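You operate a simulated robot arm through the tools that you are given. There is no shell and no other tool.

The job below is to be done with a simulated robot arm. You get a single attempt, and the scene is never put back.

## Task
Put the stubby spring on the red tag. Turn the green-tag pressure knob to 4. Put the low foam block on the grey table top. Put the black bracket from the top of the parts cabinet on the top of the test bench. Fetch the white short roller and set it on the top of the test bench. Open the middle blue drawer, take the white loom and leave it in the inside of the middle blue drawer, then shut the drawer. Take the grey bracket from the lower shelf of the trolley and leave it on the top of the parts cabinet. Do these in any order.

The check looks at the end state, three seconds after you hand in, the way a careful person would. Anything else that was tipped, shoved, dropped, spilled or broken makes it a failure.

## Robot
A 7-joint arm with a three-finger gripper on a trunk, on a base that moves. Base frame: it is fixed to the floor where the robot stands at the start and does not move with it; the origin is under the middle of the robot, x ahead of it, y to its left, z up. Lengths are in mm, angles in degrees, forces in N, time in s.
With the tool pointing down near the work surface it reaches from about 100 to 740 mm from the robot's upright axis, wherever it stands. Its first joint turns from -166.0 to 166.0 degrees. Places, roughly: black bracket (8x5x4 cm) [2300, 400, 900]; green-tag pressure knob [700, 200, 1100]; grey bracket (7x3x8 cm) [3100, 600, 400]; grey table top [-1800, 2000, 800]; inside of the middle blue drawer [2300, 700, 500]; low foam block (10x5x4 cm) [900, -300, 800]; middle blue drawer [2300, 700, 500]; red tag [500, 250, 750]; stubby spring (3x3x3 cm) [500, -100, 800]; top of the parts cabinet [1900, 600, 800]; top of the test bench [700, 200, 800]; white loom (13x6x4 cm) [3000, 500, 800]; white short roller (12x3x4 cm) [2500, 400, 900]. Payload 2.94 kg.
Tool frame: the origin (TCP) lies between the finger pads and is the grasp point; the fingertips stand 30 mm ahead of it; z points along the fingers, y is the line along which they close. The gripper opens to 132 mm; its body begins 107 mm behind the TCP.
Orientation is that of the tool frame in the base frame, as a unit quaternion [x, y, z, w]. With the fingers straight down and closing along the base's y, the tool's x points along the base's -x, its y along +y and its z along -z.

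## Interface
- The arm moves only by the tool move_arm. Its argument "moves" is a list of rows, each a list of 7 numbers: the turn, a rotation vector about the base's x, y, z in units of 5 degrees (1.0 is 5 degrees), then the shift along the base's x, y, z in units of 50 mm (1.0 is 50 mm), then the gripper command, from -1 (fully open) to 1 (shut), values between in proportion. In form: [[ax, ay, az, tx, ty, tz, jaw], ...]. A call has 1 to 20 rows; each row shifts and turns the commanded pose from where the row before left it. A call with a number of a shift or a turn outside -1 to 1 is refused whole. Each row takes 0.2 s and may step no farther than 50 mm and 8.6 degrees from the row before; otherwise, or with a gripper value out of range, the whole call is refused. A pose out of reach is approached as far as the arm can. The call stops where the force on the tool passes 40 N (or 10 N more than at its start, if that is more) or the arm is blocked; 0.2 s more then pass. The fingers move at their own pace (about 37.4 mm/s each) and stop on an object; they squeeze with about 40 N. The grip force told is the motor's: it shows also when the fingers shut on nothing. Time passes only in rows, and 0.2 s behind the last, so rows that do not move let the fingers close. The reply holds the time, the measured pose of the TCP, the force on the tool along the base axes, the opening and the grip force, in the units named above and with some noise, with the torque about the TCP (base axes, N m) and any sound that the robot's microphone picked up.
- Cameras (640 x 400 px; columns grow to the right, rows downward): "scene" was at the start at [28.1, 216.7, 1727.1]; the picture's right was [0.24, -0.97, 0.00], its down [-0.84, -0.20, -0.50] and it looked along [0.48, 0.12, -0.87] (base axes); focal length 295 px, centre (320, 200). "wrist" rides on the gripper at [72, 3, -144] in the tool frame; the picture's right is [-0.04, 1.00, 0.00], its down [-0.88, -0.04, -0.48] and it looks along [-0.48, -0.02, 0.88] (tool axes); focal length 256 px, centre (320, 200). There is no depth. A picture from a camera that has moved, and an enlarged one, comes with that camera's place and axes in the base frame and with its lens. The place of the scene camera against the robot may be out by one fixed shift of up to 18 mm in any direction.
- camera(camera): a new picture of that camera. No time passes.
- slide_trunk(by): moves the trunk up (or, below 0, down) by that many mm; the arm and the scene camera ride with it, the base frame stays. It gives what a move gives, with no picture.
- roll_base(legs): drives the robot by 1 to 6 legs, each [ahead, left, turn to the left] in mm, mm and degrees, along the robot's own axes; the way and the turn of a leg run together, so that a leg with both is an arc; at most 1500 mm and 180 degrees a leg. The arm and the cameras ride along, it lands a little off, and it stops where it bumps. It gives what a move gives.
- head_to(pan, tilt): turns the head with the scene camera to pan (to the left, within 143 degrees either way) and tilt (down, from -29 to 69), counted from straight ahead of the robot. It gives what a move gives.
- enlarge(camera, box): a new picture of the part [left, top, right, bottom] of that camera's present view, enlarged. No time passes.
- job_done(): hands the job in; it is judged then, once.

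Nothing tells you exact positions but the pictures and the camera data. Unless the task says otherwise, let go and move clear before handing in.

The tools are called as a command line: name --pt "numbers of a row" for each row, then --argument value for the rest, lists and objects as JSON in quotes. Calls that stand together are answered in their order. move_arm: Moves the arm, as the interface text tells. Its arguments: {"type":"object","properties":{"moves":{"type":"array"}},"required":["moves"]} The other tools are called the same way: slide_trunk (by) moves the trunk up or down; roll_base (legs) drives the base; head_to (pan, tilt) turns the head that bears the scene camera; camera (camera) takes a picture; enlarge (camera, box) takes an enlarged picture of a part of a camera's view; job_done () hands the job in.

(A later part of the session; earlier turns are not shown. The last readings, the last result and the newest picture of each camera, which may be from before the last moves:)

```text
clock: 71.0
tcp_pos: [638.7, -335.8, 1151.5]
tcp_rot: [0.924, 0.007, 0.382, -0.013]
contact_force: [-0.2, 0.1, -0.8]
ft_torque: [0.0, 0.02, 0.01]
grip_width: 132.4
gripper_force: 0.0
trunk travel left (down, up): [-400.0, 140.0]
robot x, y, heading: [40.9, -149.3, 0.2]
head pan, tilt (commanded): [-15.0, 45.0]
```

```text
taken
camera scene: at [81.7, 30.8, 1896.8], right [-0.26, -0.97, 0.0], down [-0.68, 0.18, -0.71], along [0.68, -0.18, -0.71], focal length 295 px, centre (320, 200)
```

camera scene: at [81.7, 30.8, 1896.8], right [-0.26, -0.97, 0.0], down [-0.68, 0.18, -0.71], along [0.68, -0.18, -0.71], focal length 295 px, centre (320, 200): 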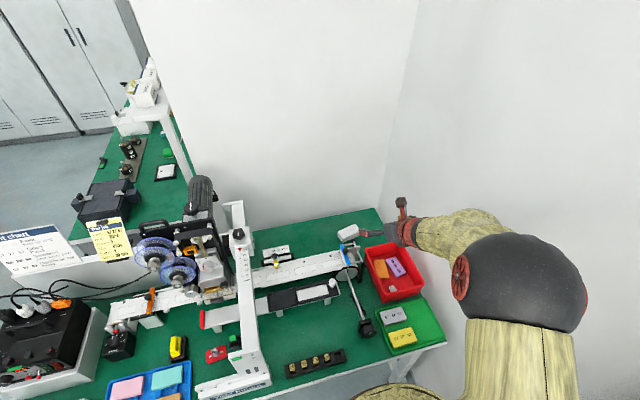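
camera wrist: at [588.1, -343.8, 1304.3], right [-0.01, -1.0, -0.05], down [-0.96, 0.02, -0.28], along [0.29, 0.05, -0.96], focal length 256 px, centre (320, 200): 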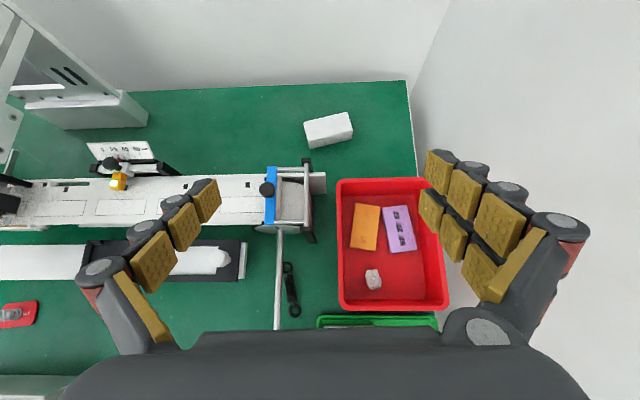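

I can see the block from above beside the rail end. I'll zoom in on it and its neighbours.

enlarge --camera "wrist" --box '[240, 80, 440, 205]'

enlarge --camera "scene" --box '[310, 190, 470, 290]'

```text
3.20 times, centred on (340, 142) of wrist
camera zoom: at [588.1, -343.8, 1304.3], right [-0.01, -1.0, -0.05], down [-0.96, 0.02, -0.28], along [0.29, 0.05, -0.96], focal length 819 px, centre (256, 384)
```

zoom: 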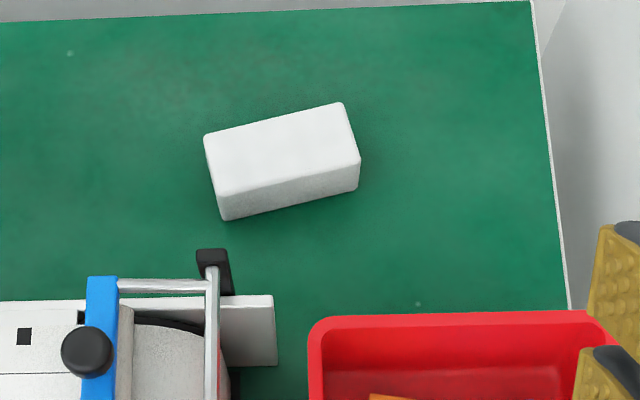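

```text
4.00 times, centred on (390, 240) of scene
camera zoom: at [81.7, 30.8, 1896.8], right [-0.26, -0.97, 0.0], down [-0.68, 0.18, -0.71], along [0.68, -0.18, -0.71], focal length 1181 px, centre (40, 40)
```

zoom: 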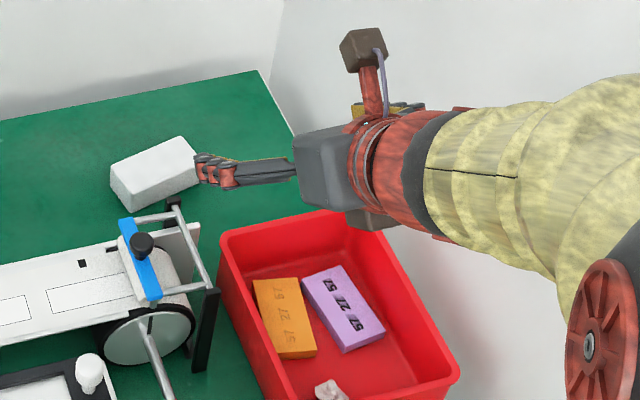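

The block is about 97×46×40 mm at (900, −336), its long axis turned 14°, with a roller frame and the red bin between it and me. I'll drive 60 mm further ahead and 50 mm right (still clear of the bench) so I can reach it with a steep tool.

roll_base --legs '[[30, -50, 0], [30, 0, 0]]'

camera --camera "wrist"

```text
clock: 72.4
tcp_pos: [701.2, -386.1, 1149.6]
tcp_rot: [0.924, 0.007, 0.382, -0.014]
contact_force: [0.3, 0.1, -0.1]
ft_torque: [0.03, 0.05, 0.01]
grip_width: 131.8
gripper_force: 0.1
trunk travel left (down, up): [-400.0, 140.0]
robot x, y, heading: [101.7, -197.7, -0.1]
head pan, tilt (commanded): [-15.0, 45.0]
```

```text
taken
camera wrist: at [650.0, -394.1, 1303.3], right [-0.01, -1.0, -0.05], down [-0.96, 0.02, -0.28], along [0.28, 0.05, -0.96], focal length 256 px, centre (320, 200)
```

wrist: 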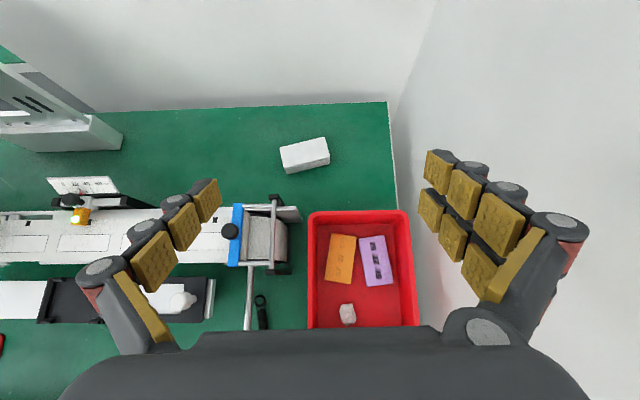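

No bump. Now I'll pitch the tool to about 63° and yaw it 14° to match the block, hovering above it.

move_arm --pt "0 0.9 0 0.4 0.1 -0.4 -1" --pt "0 0.9 0 0.4 0.1 -0.4 -1" --pt "0 0.9 0 0.4 0.1 -0.4 -1" --pt "0 0.9 0 0.4 0.1 -0.5 -1" --pt "0 0 0.913 0.4 0.1 -0.6 -1" --pt "0 0 0.913 0.4 0.1 -0.6 -1" --pt "0 0 0.913 0.4 0.1 -0.6 -1" --pt "0 0 0 0 0 0 -1"

camera --camera "wrist"

camera --camera "scene"

```text
clock: 74.2
tcp_pos: [838.3, -351.6, 976.2]
tcp_rot: [0.965, 0.121, 0.23, -0.043]
contact_force: [-0.6, -0.2, -0.9]
ft_torque: [0.04, -0.02, -0.03]
grip_width: 132.0
gripper_force: 0.1
trunk travel left (down, up): [-400.0, 140.0]
robot x, y, heading: [99.4, -198.3, -0.0]
head pan, tilt (commanded): [-15.0, 45.0]
```

```text
taken
camera wrist: at [839.1, -359.3, 1137.8], right [0.21, -0.98, -0.05], down [-0.98, -0.22, 0.03], along [-0.04, 0.04, -1.0], focal length 256 px, centre (320, 200)
```

wrist: 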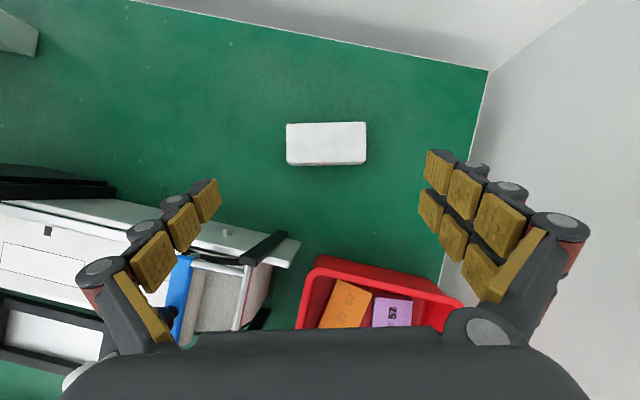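

```text
taken
camera scene: at [141.9, -18.9, 1896.9], right [-0.26, -0.97, 0.0], down [-0.68, 0.18, -0.71], along [0.68, -0.18, -0.71], focal length 295 px, centre (320, 200)
```

scene: 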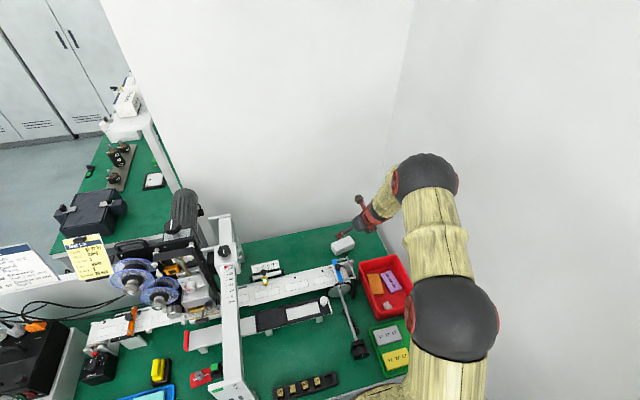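

The block is lined up below the camera at (899.5, −337). I'll descend along the tool axis, stopping once partway to check the finger clearances.

move_arm --pt "0 0 0 0.157 0 -0.82 -1" --pt "0 0 0 0.157 0 -0.82 -1" --pt "0 0 0 0.22 0.07 -0.45 -1" --pt "0 0 0 0.22 0.07 -0.45 -1" --pt "0 0 0 0 0 0 -1"

camera --camera "wrist"

enlarge --camera "scene" --box '[280, 170, 480, 320]'

```text
clock: 75.4
tcp_pos: [875.1, -344.5, 850.6]
tcp_rot: [0.965, 0.12, 0.23, -0.042]
contact_force: [-0.6, 0.3, -0.1]
ft_torque: [0.0, 0.02, -0.04]
grip_width: 132.0
gripper_force: 0.1
trunk travel left (down, up): [-400.0, 140.0]
robot x, y, heading: [99.7, -200.4, -0.0]
head pan, tilt (commanded): [-15.0, 45.0]
```

```text
taken
camera wrist: at [876.3, -351.7, 1010.5], right [0.21, -0.98, -0.05], down [-0.98, -0.22, 0.03], along [-0.04, 0.04, -1.0], focal length 256 px, centre (320, 200)
```

wrist: 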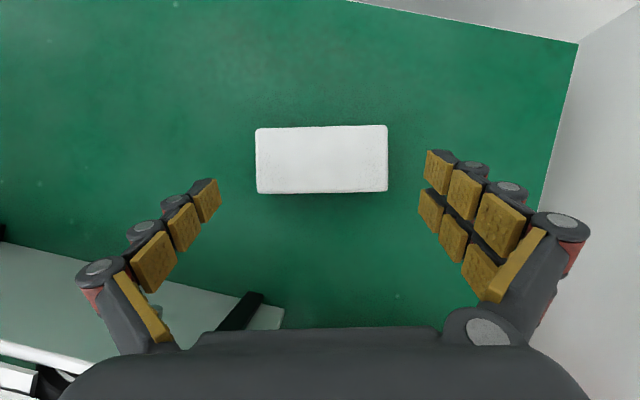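

```text
2.67 times, centred on (380, 245) of scene
camera zoom: at [142.2, -19.0, 1896.8], right [-0.26, -0.97, 0.0], down [-0.68, 0.18, -0.71], along [0.68, -0.18, -0.71], focal length 787 px, centre (160, 80)
```

zoom: 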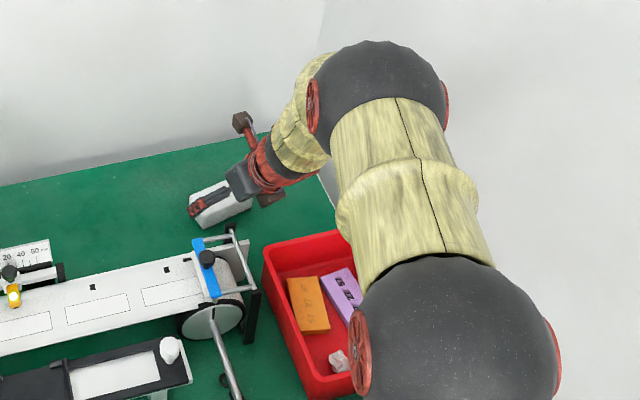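

Clearances look good on both sides. I'll go down the last 30 mm and close on the block.

move_arm --pt "0 0 0 0.126 0.03 -0.276 -1" --pt "0 0 0 0.126 0.03 -0.276 -1" --pt "0 0 0 0 0 0 -1" --pt "0 0 0 0 0 0 1" --pt "0 0 0 0 0 0 1" --pt "0 0 0 0 0 0 1" --pt "0 0 0 0 0 0 1" --pt "0 0 0 0 0 0 1"

camera --camera "wrist"

```text
clock: 77.2
tcp_pos: [888.1, -342.7, 823.1]
tcp_rot: [0.965, 0.12, 0.23, -0.042]
contact_force: [-0.5, 0.6, 2.4]
ft_torque: [0.03, 0.03, 0.0]
grip_width: 99.0
gripper_force: 39.8
trunk travel left (down, up): [-400.0, 140.0]
robot x, y, heading: [100.2, -197.5, -0.2]
head pan, tilt (commanded): [-15.0, 45.0]
```

```text
taken
camera wrist: at [889.1, -349.3, 983.5], right [0.21, -0.98, -0.05], down [-0.98, -0.22, 0.03], along [-0.03, 0.04, -1.0], focal length 256 px, centre (320, 200)
```

wrist: 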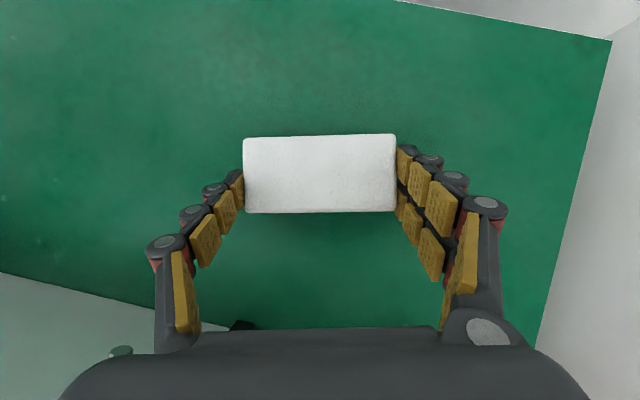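

Gripped at 99 mm. I'll lift straight up and check that it holds.

move_arm --pt "0 0 0 0 0 0.3 1" --pt "0 0 0 0 0 0.6 1" --pt "0 0 0 0 0 0.9 1" --pt "0 0 0 0 0 1 1" --pt "0 0 0 0 0 1 1" --pt "0 0 0 -0.5 0 0.8 1" --pt "0 0 0 -0.6 0.2 0.7 1" --pt "0 0 0 -0.6 0.2 0.7 1" --pt "0 0 0 -0.6 0.2 0.7 1" --pt "0 0 0 0 0 0 1"

camera --camera "wrist"

camera --camera "scene"

```text
clock: 79.4
tcp_pos: [772.8, -313.8, 1158.4]
tcp_rot: [0.965, 0.12, 0.229, -0.043]
contact_force: [0.8, -0.1, 0.0]
ft_torque: [0.03, 0.01, 0.04]
grip_width: 98.6
gripper_force: 39.8
trunk travel left (down, up): [-400.0, 140.0]
robot x, y, heading: [96.0, -196.0, -0.0]
head pan, tilt (commanded): [-15.0, 45.0]
```

```text
taken
camera wrist: at [774.2, -320.4, 1318.9], right [0.21, -0.98, -0.05], down [-0.98, -0.22, 0.03], along [-0.04, 0.04, -1.0], focal length 256 px, centre (320, 200)
```

wrist: 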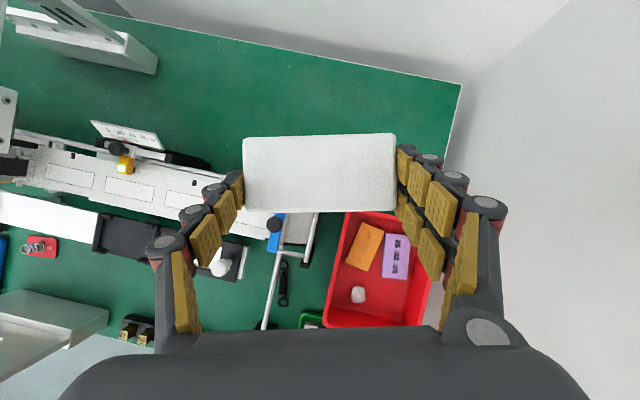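

```text
taken
camera scene: at [143.4, -19.2, 1896.7], right [-0.26, -0.97, 0.0], down [-0.68, 0.18, -0.71], along [0.68, -0.18, -0.71], focal length 295 px, centre (320, 200)
```

scene: 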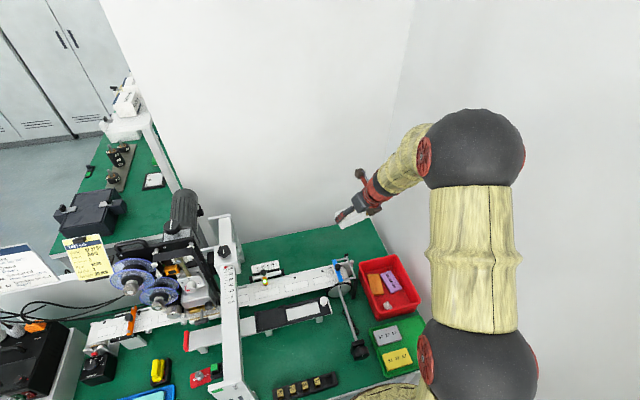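

The block is held firmly. I'll bring the arm in closer to the robot, keeping its tilt, before driving toward the grey table.

move_arm --pt "0 0 0 -0.6 0.3 0.3 1" --pt "0 0 0 -0.6 0.3 0.3 1" --pt "0 0 0 -0.6 0.3 0.3 1" --pt "0 0 0 -0.6 0.3 0.3 1" --pt "0 0 0 -0.6 0.3 0.3 1" --pt "0 0 0 -0.6 0.3 0.3 1" --pt "0 0 0 -0.6 0.3 0 1" --pt "0 0 0 -0.4 0.2 0 1" --pt "0 0 0 0 0 0 1"

head_to --pan 120 --tilt 35

camera --camera "scene"

```text
clock: 81.4
tcp_pos: [542.1, -198.2, 1248.5]
tcp_rot: [0.965, 0.12, 0.23, -0.043]
contact_force: [0.2, 0.8, 0.3]
ft_torque: [0.04, 0.01, -0.01]
grip_width: 98.5
gripper_force: 39.9
trunk travel left (down, up): [-400.0, 140.0]
robot x, y, heading: [99.5, -194.2, 0.0]
head pan, tilt (commanded): [-15.0, 45.0]
```

```text
clock: 83.5
tcp_pos: [542.2, -198.9, 1247.3]
tcp_rot: [0.965, 0.121, 0.23, -0.043]
contact_force: [-0.3, -0.3, -0.5]
ft_torque: [-0.01, -0.02, -0.01]
grip_width: 98.8
gripper_force: 39.8
trunk travel left (down, up): [-400.0, 140.0]
robot x, y, heading: [102.2, -198.3, 0.2]
head pan, tilt (commanded): [120.0, 35.0]
```

```text
taken
camera scene: at [19.4, 78.4, 1911.6], right [0.87, 0.5, 0.0], down [0.29, -0.5, -0.82], along [-0.41, 0.71, -0.57], focal length 295 px, centre (320, 200)
```

scene: 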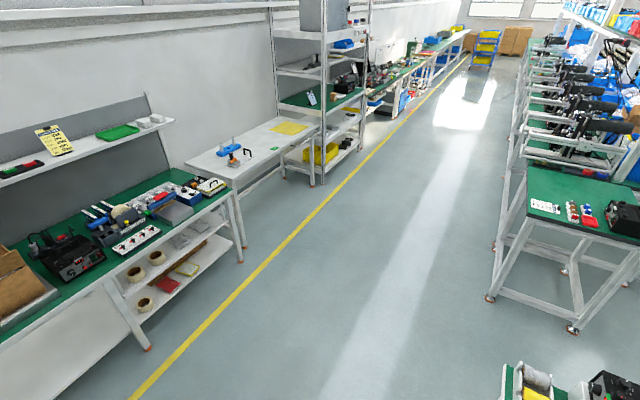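

The aisle is clear; the grey table spans roughly x −1300…−1960, y 1300…2350 with a device, a label and a yellow sheet on it. I'll back away from the bench, move to open floor and turn around.

roll_base --legs '[[-500, 0, 0], [0, 900, 0], [0, 0, 180]]'

head_to --pan -45 --tilt 35

camera --camera "scene"

```text
clock: 98.2
tcp_pos: [-844.5, 691.2, 1248.0]
tcp_rot: [-0.132, 0.963, -0.046, -0.23]
contact_force: [-0.5, 0.7, -0.2]
ft_torque: [0.0, -0.01, 0.03]
grip_width: 98.6
gripper_force: 40.5
trunk travel left (down, up): [-400.0, 140.0]
robot x, y, heading: [-400.2, 699.6, -178.8]
head pan, tilt (commanded): [120.0, 35.0]
```

```text
clock: 100.7
tcp_pos: [-843.7, 691.5, 1248.3]
tcp_rot: [-0.132, 0.963, -0.045, -0.23]
contact_force: [-0.4, 0.0, 0.3]
ft_torque: [0.03, -0.03, 0.02]
grip_width: 98.4
gripper_force: 39.9
trunk travel left (down, up): [-400.0, 140.0]
robot x, y, heading: [-401.3, 703.0, -178.8]
head pan, tilt (commanded): [-45.0, 35.0]
```

```text
taken
camera scene: at [-437.9, 584.5, 1911.6], right [0.69, 0.72, 0.0], down [0.42, -0.4, -0.82], along [-0.59, 0.57, -0.57], focal length 295 px, centre (320, 200)
```

scene: 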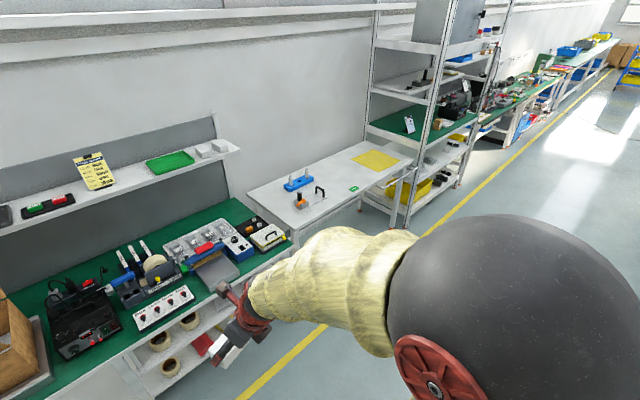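

The grey table is ahead-right, with free surface around (−1600, 2150) between the green label and the yellow sheet. I'll drive in front of that spot.

roll_base --legs '[[0, 0, -1.2], [660, 0, 0], [0, -1440, 0]]'

head_to --pan -10 --tilt 50

camera --camera "scene"

camera --camera "wrist"

```text
clock: 111.5
tcp_pos: [-1515.6, 2135.7, 1248.2]
tcp_rot: [-0.122, 0.964, -0.043, -0.231]
contact_force: [-0.2, 0.6, -0.1]
ft_torque: [-0.04, -0.03, 0.0]
grip_width: 98.7
gripper_force: 39.8
trunk travel left (down, up): [-400.0, 140.0]
robot x, y, heading: [-1071.7, 2139.7, -179.7]
head pan, tilt (commanded): [-45.0, 35.0]
```

```text
clock: 112.5
tcp_pos: [-1516.0, 2133.8, 1247.7]
tcp_rot: [-0.124, 0.964, -0.044, -0.23]
contact_force: [0.0, 0.8, -0.5]
ft_torque: [0.04, 0.01, 0.0]
grip_width: 98.5
gripper_force: 39.5
trunk travel left (down, up): [-400.0, 140.0]
robot x, y, heading: [-1070.9, 2140.8, -179.5]
head pan, tilt (commanded): [-10.0, 50.0]
```

```text
taken
camera scene: at [-1125.6, 1972.0, 1889.9], right [0.17, 0.99, 0.0], down [0.75, -0.13, -0.64], along [-0.63, 0.11, -0.77], focal length 295 px, centre (320, 200)
```

scene: 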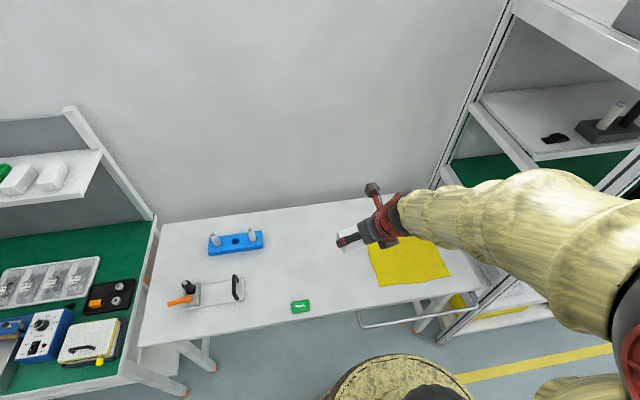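

```text
taken
camera wrist: at [-1517.2, 2142.3, 1408.6], right [-0.22, 0.97, -0.05], down [0.98, 0.22, 0.03], along [0.04, -0.04, -1.0], focal length 256 px, centre (320, 200)
```

wrist: 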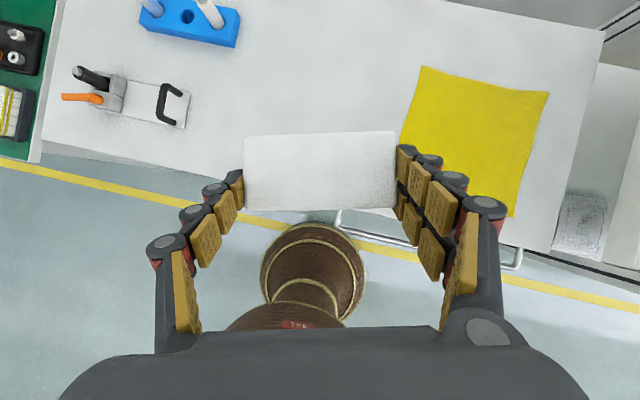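

I'm in front of the table with free surface between label and yellow sheet. I'll move over the spot at about (−1620, 2120) and lower partway, then measure the table height.

move_arm --pt "0 0 0 -0.65 -0.06 -0.3 1" --pt "0 0 0 -0.65 -0.06 -0.6 1" --pt "0 0 0 -0.65 -0.06 -0.6 1" --pt "0 0 0 0 0 -1 1" --pt "0 0 0 0 0 -1 1" --pt "0 0 0 0 0 -1 1" --pt "0 0 0 0 0 0 1"

camera --camera "wrist"

camera --camera "scene"

```text
clock: 114.1
tcp_pos: [-1613.5, 2126.7, 1023.1]
tcp_rot: [-0.123, 0.964, -0.043, -0.23]
contact_force: [0.5, -0.1, -0.7]
ft_torque: [-0.03, -0.03, 0.0]
grip_width: 98.4
gripper_force: 39.7
trunk travel left (down, up): [-400.0, 140.0]
robot x, y, heading: [-1077.3, 2136.4, -180.0]
head pan, tilt (commanded): [-10.0, 50.0]
```

```text
taken
camera wrist: at [-1614.6, 2133.2, 1183.7], right [-0.22, 0.97, -0.05], down [0.98, 0.22, 0.03], along [0.03, -0.04, -1.0], focal length 256 px, centre (320, 200)
```

wrist: 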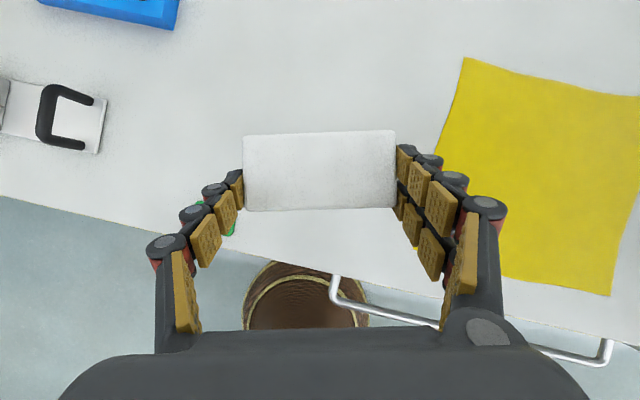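

```text
taken
camera scene: at [-1125.5, 1971.9, 1889.9], right [0.17, 0.99, 0.0], down [0.76, -0.13, -0.64], along [-0.63, 0.11, -0.77], focal length 295 px, centre (320, 200)
```

scene: 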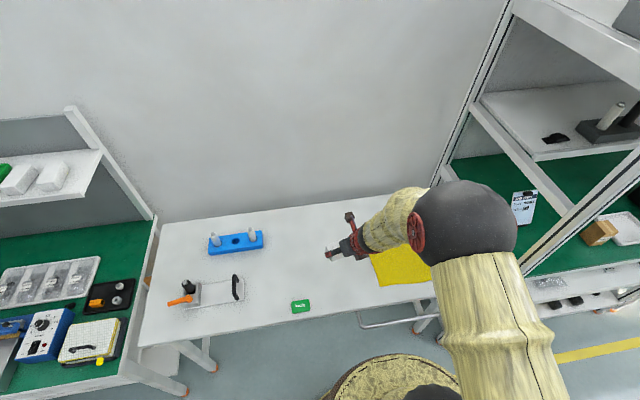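

Triangulating with the yellow sheet and fixture plate, the table top is near z ≈ 760. I'll lower to just above and then creep down watching the force.

move_arm --pt "0 0 0 0 0 -1 1" --pt "0 0 0 0 0 -1 1" --pt "0 0 0 0 0 -1 1" --pt "0 0 0 0 0 -0.7 1" --pt "0 0 0 0 0 0 1"

camera --camera "wrist"

enlarge --camera "scene" --box '[260, 190, 440, 330]'

```text
clock: 115.3
tcp_pos: [-1614.6, 2125.5, 835.3]
tcp_rot: [-0.123, 0.964, -0.043, -0.23]
contact_force: [0.1, 0.0, -0.3]
ft_torque: [0.01, 0.01, 0.01]
grip_width: 98.8
gripper_force: 39.9
trunk travel left (down, up): [-400.0, 140.0]
robot x, y, heading: [-1070.4, 2136.0, -179.8]
head pan, tilt (commanded): [-10.0, 50.0]
```

```text
taken
camera wrist: at [-1615.5, 2132.0, 996.2], right [-0.22, 0.97, -0.05], down [0.98, 0.22, 0.03], along [0.04, -0.04, -1.0], focal length 256 px, centre (320, 200)
```

wrist: 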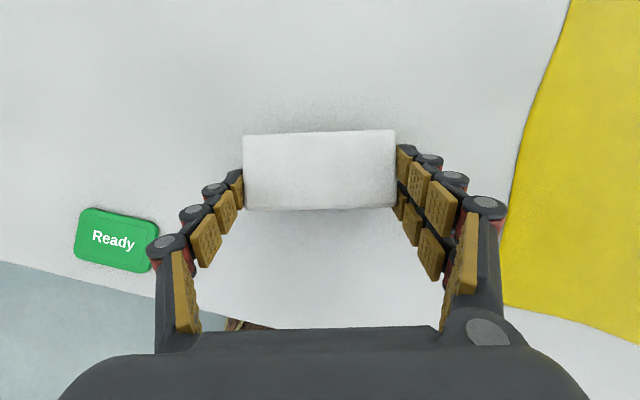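

```text
2.86 times, centred on (350, 260) of scene
camera zoom: at [-1125.3, 1971.9, 1889.9], right [0.17, 0.99, 0.0], down [0.76, -0.13, -0.64], along [-0.63, 0.11, -0.77], focal length 843 px, centre (234, 29)
```

zoom: 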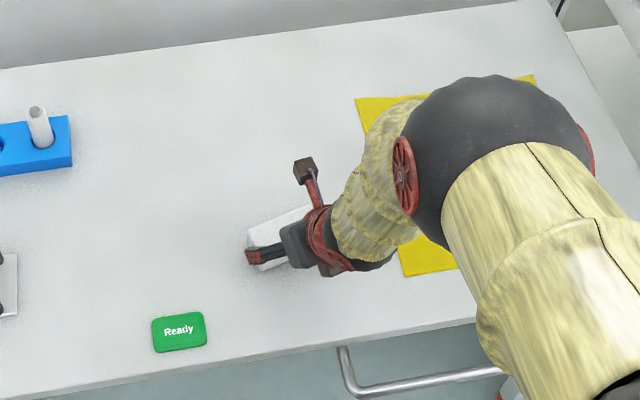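

The spot is clear. I'll creep down in small steps until the block touches the table.

move_arm --pt "0 0 0 0 0 -0.2 1" --pt "0 0 0 0 0 -0.1 1" --pt "0 0 0 0 0 -0.1 1" --pt "0 0 0 0 0 0 1"

```text
clock: 116.3
tcp_pos: [-1615.2, 2125.0, 819.6]
tcp_rot: [-0.123, 0.964, -0.043, -0.232]
contact_force: [0.9, -4.8, 28.5]
ft_torque: [0.11, 0.23, 0.05]
grip_width: 99.0
gripper_force: 40.1
trunk travel left (down, up): [-400.0, 140.0]
robot x, y, heading: [-1074.5, 2139.3, -179.9]
head pan, tilt (commanded): [-10.0, 50.0]
```

Contact at TCP z ≈ 820 (28 N). I'll ease up to nearly zero load, open the fingers, and check.

move_arm --pt "0 0 0 0 0 0.09 1" --pt "0 0 0 0 0 0 1" --pt "0 0 0 0 0 0 -0.6" --pt "0 0 0 0 0 0 -0.8" --pt "0 0 0 0 0 0 -0.8" --pt "0 0 0 0 0 0 -0.8"

camera --camera "wrist"

```text
clock: 117.7
tcp_pos: [-1613.8, 2125.9, 820.1]
tcp_rot: [-0.123, 0.965, -0.043, -0.23]
contact_force: [0.1, 0.6, 0.2]
ft_torque: [-0.02, -0.01, 0.02]
grip_width: 118.7
gripper_force: 0.0
trunk travel left (down, up): [-400.0, 140.0]
robot x, y, heading: [-1071.7, 2139.6, -179.7]
head pan, tilt (commanded): [-10.0, 50.0]
```

```text
taken
camera wrist: at [-1614.9, 2133.0, 982.4], right [-0.22, 0.97, -0.05], down [0.98, 0.22, 0.03], along [0.04, -0.04, -1.0], focal length 256 px, centre (320, 200)
```

wrist: 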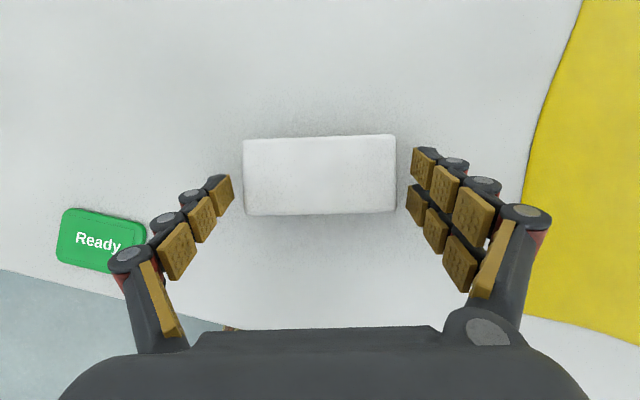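

The block rests on the grey table. I'll retreat along the tool axis and up, then look back over to confirm.

move_arm --pt "0 0 0 0.17 0.057 0.356 -0.8" --pt "0 0 0 0.4 0.13 0.8 -0.8" --pt "0 0 0 0.4 0.13 0.8 -0.8" --pt "0 0 0 0.3 0 0.9 -0.8" --pt "0 0 0 0.3 0 0.9 -0.8" --pt "0 0 0 0.2 0 0.9 -0.5" --pt "0 0 0 0.2 0 0.9 0" --pt "0 0 0 0.2 0 0.9 0" --pt "0 0 0 0 0 0.9 0" --pt "0 0 0 0 0 0.9 0"

camera --camera "scene"

```text
clock: 119.9
tcp_pos: [-1502.8, 2142.9, 1237.4]
tcp_rot: [-0.123, 0.965, -0.043, -0.229]
contact_force: [0.6, 1.4, 0.0]
ft_torque: [-0.01, 0.05, -0.02]
grip_width: 65.8
gripper_force: 0.0
trunk travel left (down, up): [-400.0, 140.0]
robot x, y, heading: [-1076.1, 2138.4, -179.7]
head pan, tilt (commanded): [-10.0, 50.0]
```

```text
taken
camera scene: at [-1122.4, 1971.5, 1889.9], right [0.17, 0.99, 0.0], down [0.75, -0.13, -0.64], along [-0.63, 0.11, -0.77], focal length 295 px, centre (320, 200)
```

scene: 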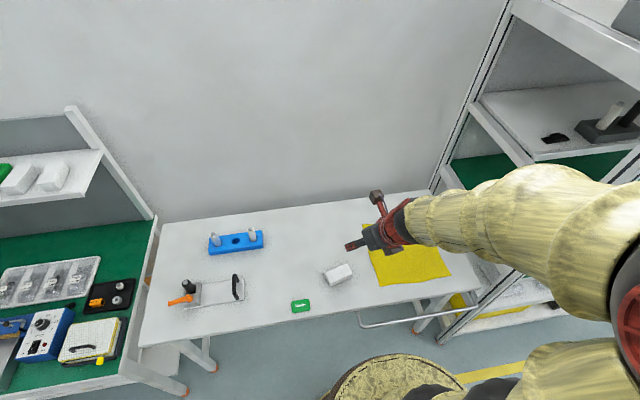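

The block stands on the grey table between the label and the yellow sheet. Next I drive around to the aisle beside the parts cabinet (bench left edge is near y ≈ 900).

roll_base --legs '[[-700, 0, 0], [0, 880, 0], [0, 0, 180], [1400, 0, 0]]'

head_to --pan -30 --tilt 35

camera --camera "scene"

head_to --pan 10 --tilt 25

camera --camera "scene"

```text
clock: 142.2
tcp_pos: [1479.0, 1302.6, 1235.3]
tcp_rot: [0.963, 0.132, 0.23, -0.045]
contact_force: [0.7, -0.7, 1.4]
ft_torque: [-0.01, 0.04, -0.01]
grip_width: 65.8
gripper_force: 0.0
trunk travel left (down, up): [-400.0, 140.0]
robot x, y, heading: [1047.3, 1299.9, 1.5]
head pan, tilt (commanded): [-10.0, 50.0]
```

```text
clock: 143.0
tcp_pos: [1478.6, 1302.4, 1237.3]
tcp_rot: [0.963, 0.132, 0.229, -0.044]
contact_force: [0.7, -1.1, 0.8]
ft_torque: [-0.03, 0.01, -0.01]
grip_width: 66.0
gripper_force: 0.2
trunk travel left (down, up): [-400.0, 140.0]
robot x, y, heading: [1046.9, 1299.2, 1.4]
head pan, tilt (commanded): [-30.0, 35.0]
```

```text
taken
camera scene: at [1082.8, 1457.6, 1911.6], right [-0.48, -0.88, 0.0], down [-0.5, 0.27, -0.82], along [0.72, -0.39, -0.57], focal length 295 px, centre (320, 200)
```

scene: 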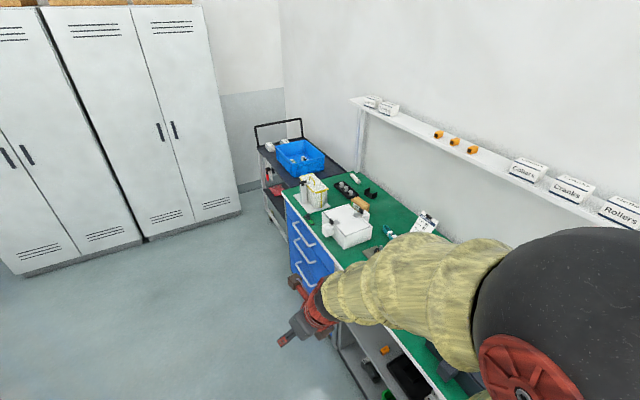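

```text
clock: 144.1
tcp_pos: [1478.1, 1303.3, 1236.1]
tcp_rot: [0.963, 0.133, 0.229, -0.046]
contact_force: [-0.5, 0.1, -0.2]
ft_torque: [0.02, 0.01, 0.0]
grip_width: 66.0
gripper_force: 0.1
trunk travel left (down, up): [-400.0, 140.0]
robot x, y, heading: [1046.5, 1298.1, 1.6]
head pan, tilt (commanded): [10.0, 25.0]
```

```text
taken
camera scene: at [1095.7, 1517.8, 1927.4], right [0.2, -0.98, 0.0], down [-0.41, -0.08, -0.91], along [0.89, 0.18, -0.42], focal length 295 px, centre (320, 200)
```

scene: 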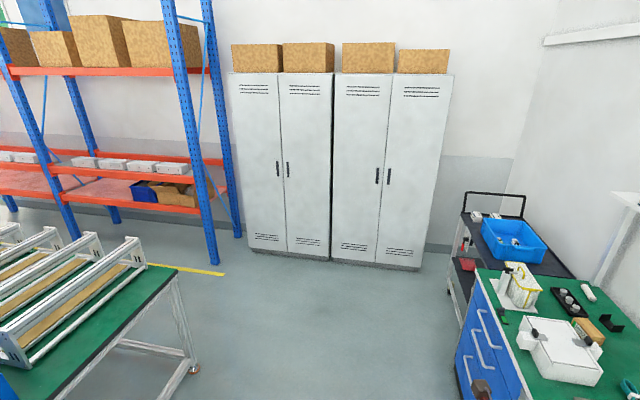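

I see the parts cabinet with its green top and blue drawers on the aisle side, and the black trolley with a blue bin beyond it. I'll drive alongside and turn to face it.

roll_base --legs '[[0, 0, -1.5], [950, 60, 0], [0, 0, -90]]'

head_to --pan 0 --tilt 45

camera --camera "scene"

camera --camera "wrist"

```text
clock: 153.3
tcp_pos: [1981.8, 929.4, 1237.4]
tcp_rot: [0.758, -0.609, 0.191, 0.135]
contact_force: [-0.7, -0.4, -0.4]
ft_torque: [-0.02, 0.01, 0.03]
grip_width: 65.8
gripper_force: 0.1
trunk travel left (down, up): [-400.0, 140.0]
robot x, y, heading: [2003.6, 1362.4, -91.4]
head pan, tilt (commanded): [10.0, 25.0]
```

```text
clock: 154.2
tcp_pos: [1981.2, 929.4, 1237.5]
tcp_rot: [0.758, -0.609, 0.191, 0.136]
contact_force: [-0.4, -0.5, 0.5]
ft_torque: [-0.03, 0.01, 0.01]
grip_width: 66.1
gripper_force: 0.1
trunk travel left (down, up): [-400.0, 140.0]
robot x, y, heading: [2003.7, 1361.9, -92.0]
head pan, tilt (commanded): [0.0, 45.0]
```

```text
taken
camera scene: at [2183.0, 1314.8, 1896.9], right [-1.0, 0.03, 0.0], down [0.02, 0.71, -0.71], along [-0.02, -0.71, -0.71], focal length 295 px, centre (320, 200)
```

scene: 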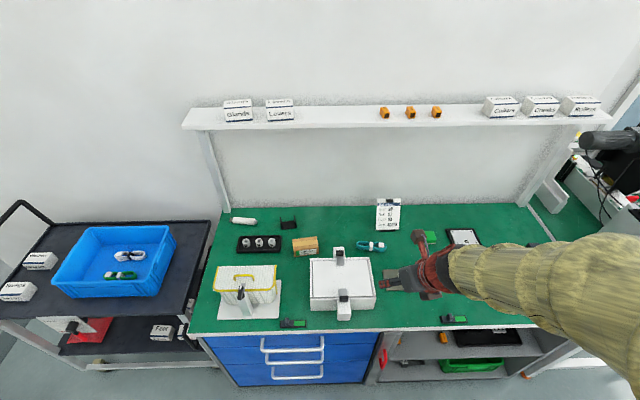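

```text
taken
camera wrist: at [1973.7, 928.3, 1397.7], right [-0.98, -0.19, -0.05], down [-0.19, 0.98, 0.03], along [0.04, 0.03, -1.0], focal length 256 px, centre (320, 200)
```

wrist: 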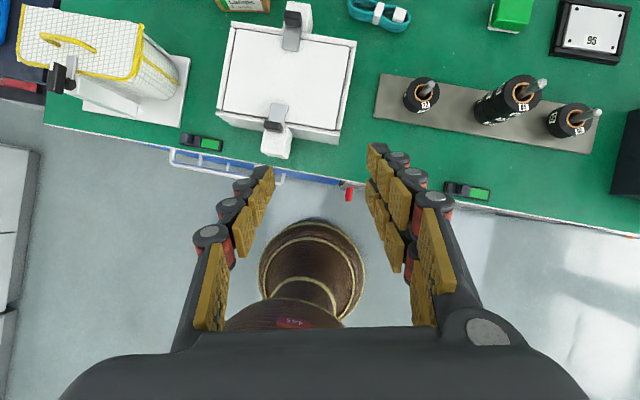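

I can see everything: cabinet top with a small black bracket and white roller near its back-left, blue drawers below, and the trolley with a blue bin (looms) and lower shelf. I'll zoom in on each.

enlarge --camera "scene" --box '[190, 190, 350, 290]'

enlarge --camera "scene" --box '[0, 190, 220, 330]'

enlarge --camera "scene" --box '[0, 280, 220, 400]'

enlarge --camera "scene" --box '[190, 300, 400, 400]'

```text
4.00 times, centred on (270, 240) of scene
camera zoom: at [2183.0, 1314.8, 1896.9], right [-1.0, 0.03, 0.0], down [0.02, 0.71, -0.71], along [-0.02, -0.71, -0.71], focal length 1181 px, centre (520, 40)
```

zoom: 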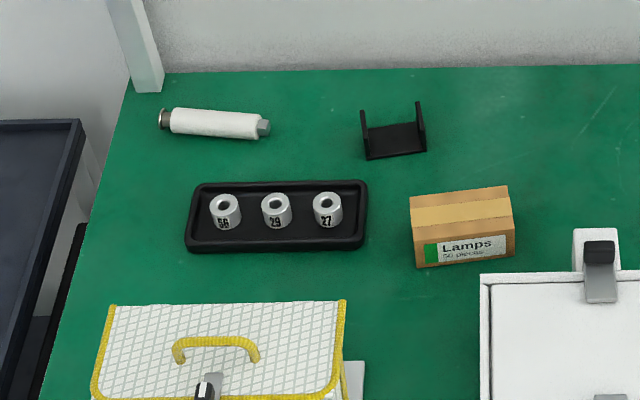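

```text
2.86 times, centred on (110, 260) of scene
camera zoom: at [2183.0, 1314.8, 1896.9], right [-1.0, 0.03, 0.0], down [0.02, 0.71, -0.71], along [-0.02, -0.71, -0.71], focal length 843 px, centre (920, 29)
```

zoom: 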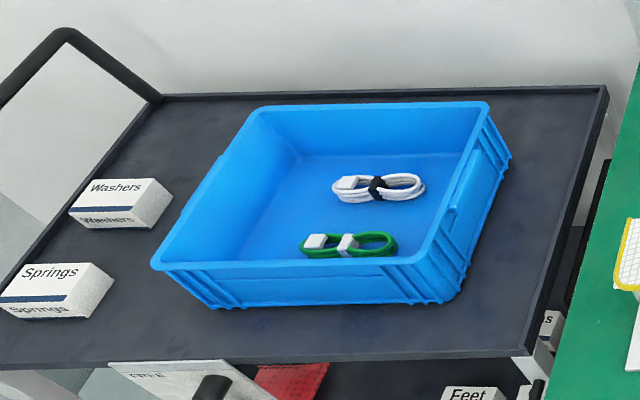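

```text
2.91 times, centred on (110, 340) of scene
camera zoom: at [2183.0, 1314.8, 1896.9], right [-1.0, 0.03, 0.0], down [0.02, 0.71, -0.71], along [-0.02, -0.71, -0.71], focal length 859 px, centre (931, -207)
```

zoom: 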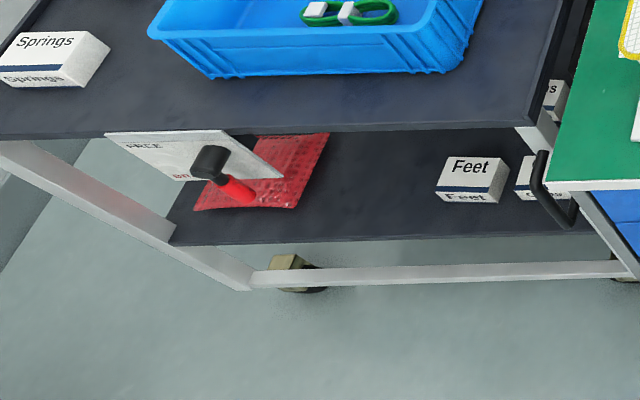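

```text
3.05 times, centred on (295, 350) of scene
camera zoom: at [2183.0, 1314.8, 1896.9], right [-1.0, 0.03, 0.0], down [0.02, 0.71, -0.71], along [-0.02, -0.71, -0.71], focal length 900 px, centre (396, -257)
```

zoom: 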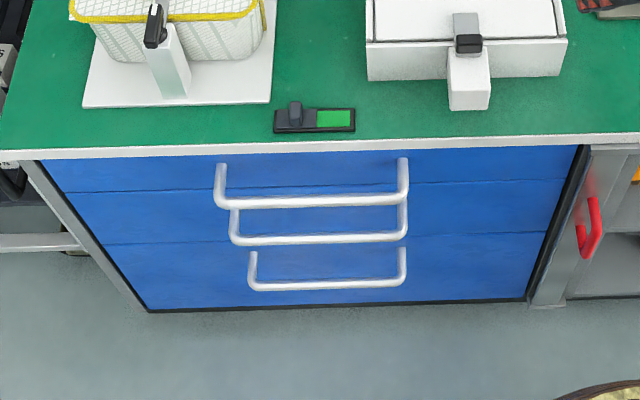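

Found: roller at about (2511, 399), black bracket at (2304, 427), white loom in the blue bin at about (2998, 539), and three stacked blue drawers with bar handles. The grey bracket isn't visible yet, so I'll drive in front of the trolley and look under its top.

roll_base --legs '[[0, 0, 1.7], [-60, 950, 0]]'

slide_trunk --by -400

head_to --pan -8 --tilt 50

camera --camera "scene"

camera --camera "wrist"

```text
clock: 159.5
tcp_pos: [2945.5, 986.8, 1238.0]
tcp_rot: [0.766, -0.598, 0.192, 0.133]
contact_force: [0.4, 0.0, 0.4]
ft_torque: [0.01, -0.01, -0.02]
grip_width: 66.2
gripper_force: 0.1
trunk travel left (down, up): [-400.0, 140.0]
robot x, y, heading: [2954.0, 1415.1, -90.2]
head pan, tilt (commanded): [0.0, 45.0]
```

```text
clock: 163.3
tcp_pos: [2946.1, 985.9, 837.5]
tcp_rot: [0.766, -0.599, 0.192, 0.133]
contact_force: [-0.5, 0.2, 0.0]
ft_torque: [0.0, 0.03, -0.03]
grip_width: 65.7
gripper_force: 0.1
trunk travel left (down, up): [0.0, 540.0]
robot x, y, heading: [2953.6, 1419.4, -90.3]
head pan, tilt (commanded): [0.0, 45.0]
```

```text
clock: 164.0
tcp_pos: [2944.9, 987.9, 837.8]
tcp_rot: [0.766, -0.599, 0.192, 0.134]
contact_force: [0.0, -0.4, 0.8]
ft_torque: [0.03, -0.01, -0.05]
grip_width: 66.0
gripper_force: 0.2
trunk travel left (down, up): [0.0, 540.0]
robot x, y, heading: [2953.3, 1418.1, -90.2]
head pan, tilt (commanded): [-8.0, 50.0]
```

```text
taken
camera scene: at [3126.7, 1382.2, 1489.9], right [-0.99, 0.14, 0.0], down [0.11, 0.76, -0.64], along [-0.09, -0.64, -0.77], focal length 295 px, centre (320, 200)
```

scene: 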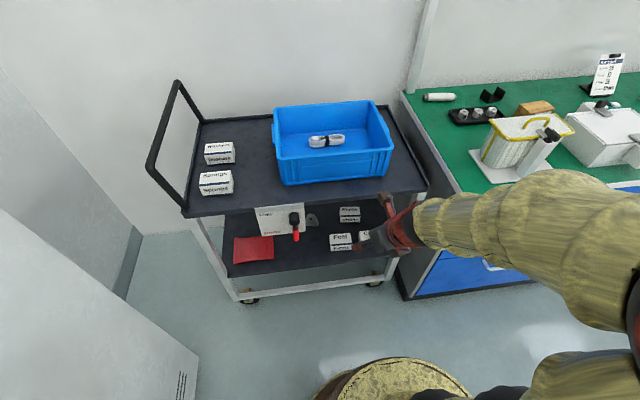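

```text
taken
camera wrist: at [2937.5, 985.3, 997.7], right [-0.98, -0.21, -0.05], down [-0.21, 0.98, 0.03], along [0.04, 0.04, -1.0], focal length 256 px, centre (320, 200)
```

wrist: 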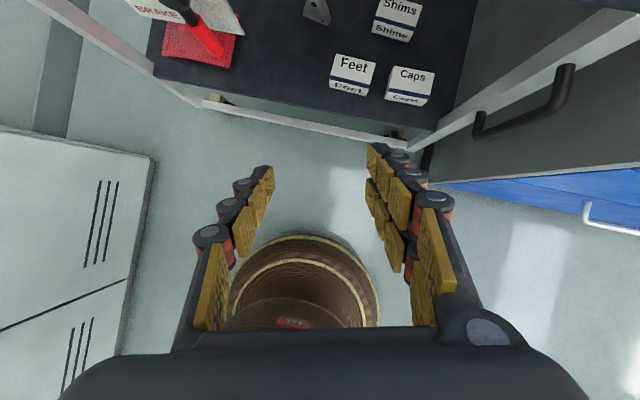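

A grey bracket is visible on the lower shelf just behind the hanging "brake" card. I'll zoom in.

enlarge --camera "scene" --box '[220, 180, 420, 305]'

enlarge --camera "wrist" --box '[140, 0, 460, 130]'

enlarge --camera "scene" --box '[250, 80, 420, 200]'

```text
3.20 times, centred on (320, 242) of scene
camera zoom: at [3126.7, 1382.2, 1489.9], right [-0.99, 0.14, 0.0], down [0.11, 0.76, -0.64], along [-0.09, -0.64, -0.77], focal length 945 px, centre (320, 64)
```

zoom: 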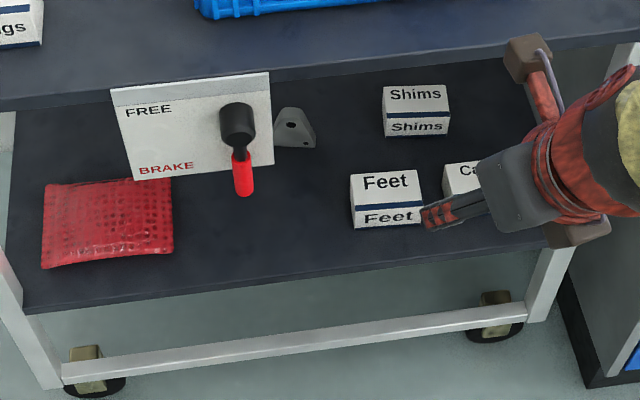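

```text
2.00 times, centred on (300, 65) of wrist
camera zoom: at [2937.5, 985.3, 997.7], right [-0.98, -0.21, -0.05], down [-0.21, 0.98, 0.03], along [0.04, 0.04, -1.0], focal length 512 px, centre (360, 470)
```

zoom: 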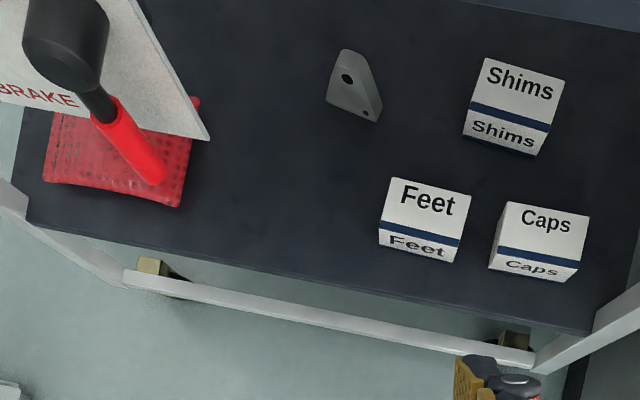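

```text
3.33 times, centred on (335, 140) of scene
camera zoom: at [3126.7, 1382.2, 1489.9], right [-0.99, 0.14, 0.0], down [0.11, 0.76, -0.64], along [-0.09, -0.64, -0.77], focal length 984 px, centre (270, 400)
```

zoom: 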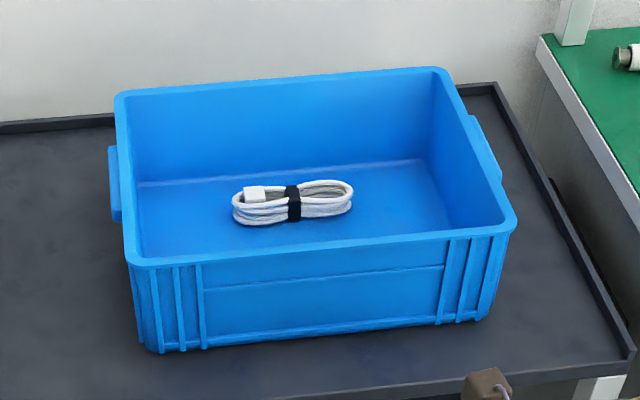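

The grey bracket is a small gusset at about (3055, 590) on the lower shelf (z ≈ 380–400). I'll level the tool to about 20°, facing the trolley, and lower it in front for a close look.

move_arm --pt "0 0 -0.97 0.3 0 -0.2 0" --pt "0 0 -0.97 0.3 0 -0.2 0" --pt "0 0 -0.97 0.3 0 -0.2 0" --pt "-0.95 0 0 0.3 -0.1 -0.5 0" --pt "-0.95 0 0 0.3 -0.1 -0.5 0" --pt "-0.95 0 0 0.3 -0.1 -0.5 0" --pt "-0.95 0 0 0.3 -0.1 -0.5 0" --pt "-0.95 0 0 0 -0.2 -0.6 0" --pt "-0.95 0 0 0 -0.2 -0.6 0" --pt "-0.95 0 0 0 -0.2 -0.6 0" --pt "-0.95 0 0 0 -0.1 -0.6 0" --pt "-0.95 0 0 0 0 -0.5 0" --pt "0 0 0 0 0 0 0"

camera --camera "wrist"

camera --camera "scene"

```text
clock: 166.8
tcp_pos: [3040.7, 930.8, 554.3]
tcp_rot: [-0.579, 0.58, -0.414, -0.396]
contact_force: [0.4, 1.3, 0.0]
ft_torque: [-0.02, 0.01, -0.01]
grip_width: 66.0
gripper_force: 0.0
out of reach, approached as far as the arm can: row 3
trunk travel left (down, up): [0.0, 540.0]
robot x, y, heading: [2952.8, 1420.2, -90.0]
head pan, tilt (commanded): [-8.0, 50.0]
```

```text
taken
camera wrist: at [3033.2, 1039.9, 671.5], right [-1.0, 0.0, -0.06], down [0.04, 0.75, -0.66], along [0.05, -0.66, -0.75], focal length 256 px, centre (320, 200)
```

wrist: 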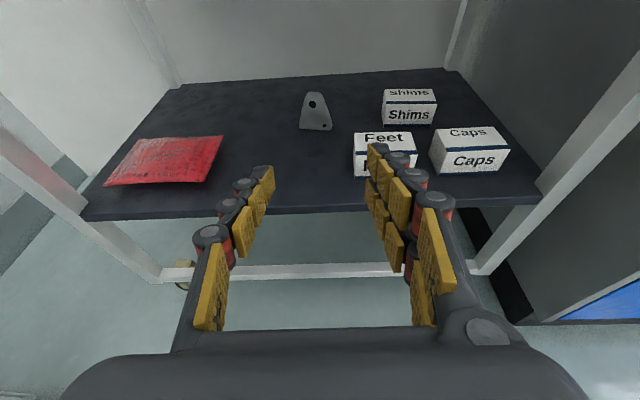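

```text
taken
camera scene: at [3126.8, 1382.2, 1489.9], right [-0.99, 0.14, 0.0], down [0.11, 0.76, -0.64], along [-0.09, -0.64, -0.77], focal length 295 px, centre (320, 200)
```

scene: 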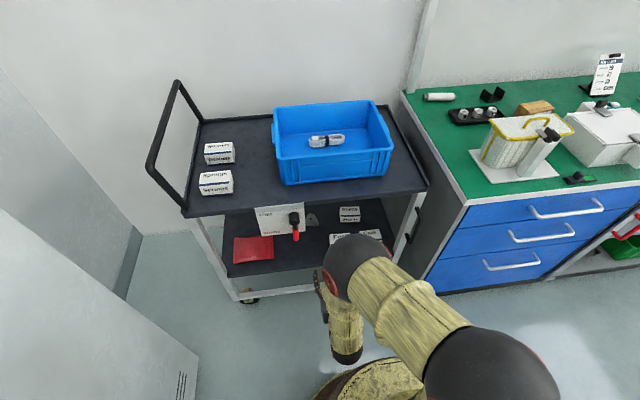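

The bracket is clearly visible from the front, standing on the shelf. I'll zoom in on it.

enlarge --camera "wrist" --box '[266, 75, 366, 145]'

enlarge --camera "wrist" --box '[80, 60, 560, 330]'

```text
5.71 times, centred on (316, 110) of wrist
camera zoom: at [3033.2, 1039.9, 671.5], right [-1.0, 0.0, -0.06], down [0.04, 0.75, -0.66], along [0.05, -0.66, -0.75], focal length 1463 px, centre (343, 714)
```

zoom: 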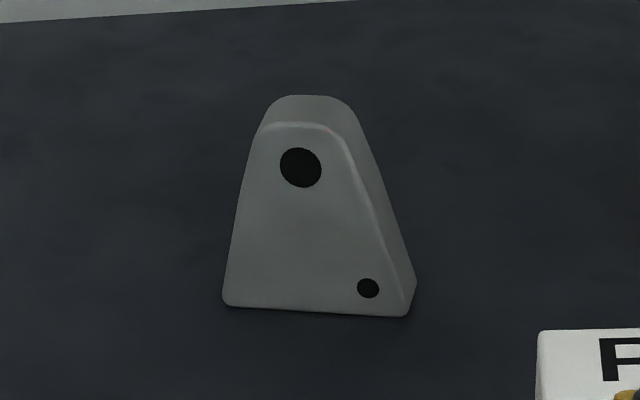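

```text
1.33 times, centred on (320, 195) of wrist
camera zoom: at [3033.2, 1039.9, 671.5], right [-1.0, 0.0, -0.06], down [0.04, 0.75, -0.66], along [0.05, -0.66, -0.75], focal length 341 px, centre (320, 207)
```

zoom: 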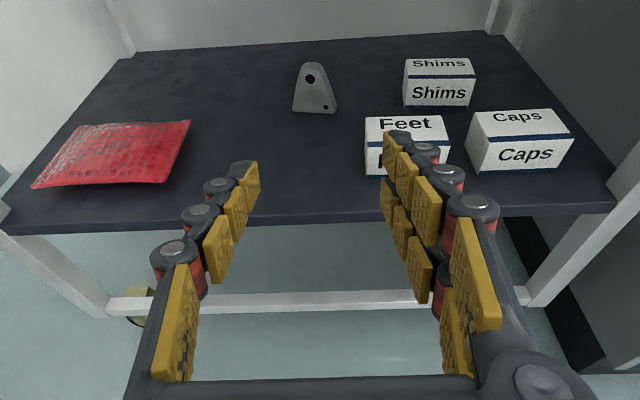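

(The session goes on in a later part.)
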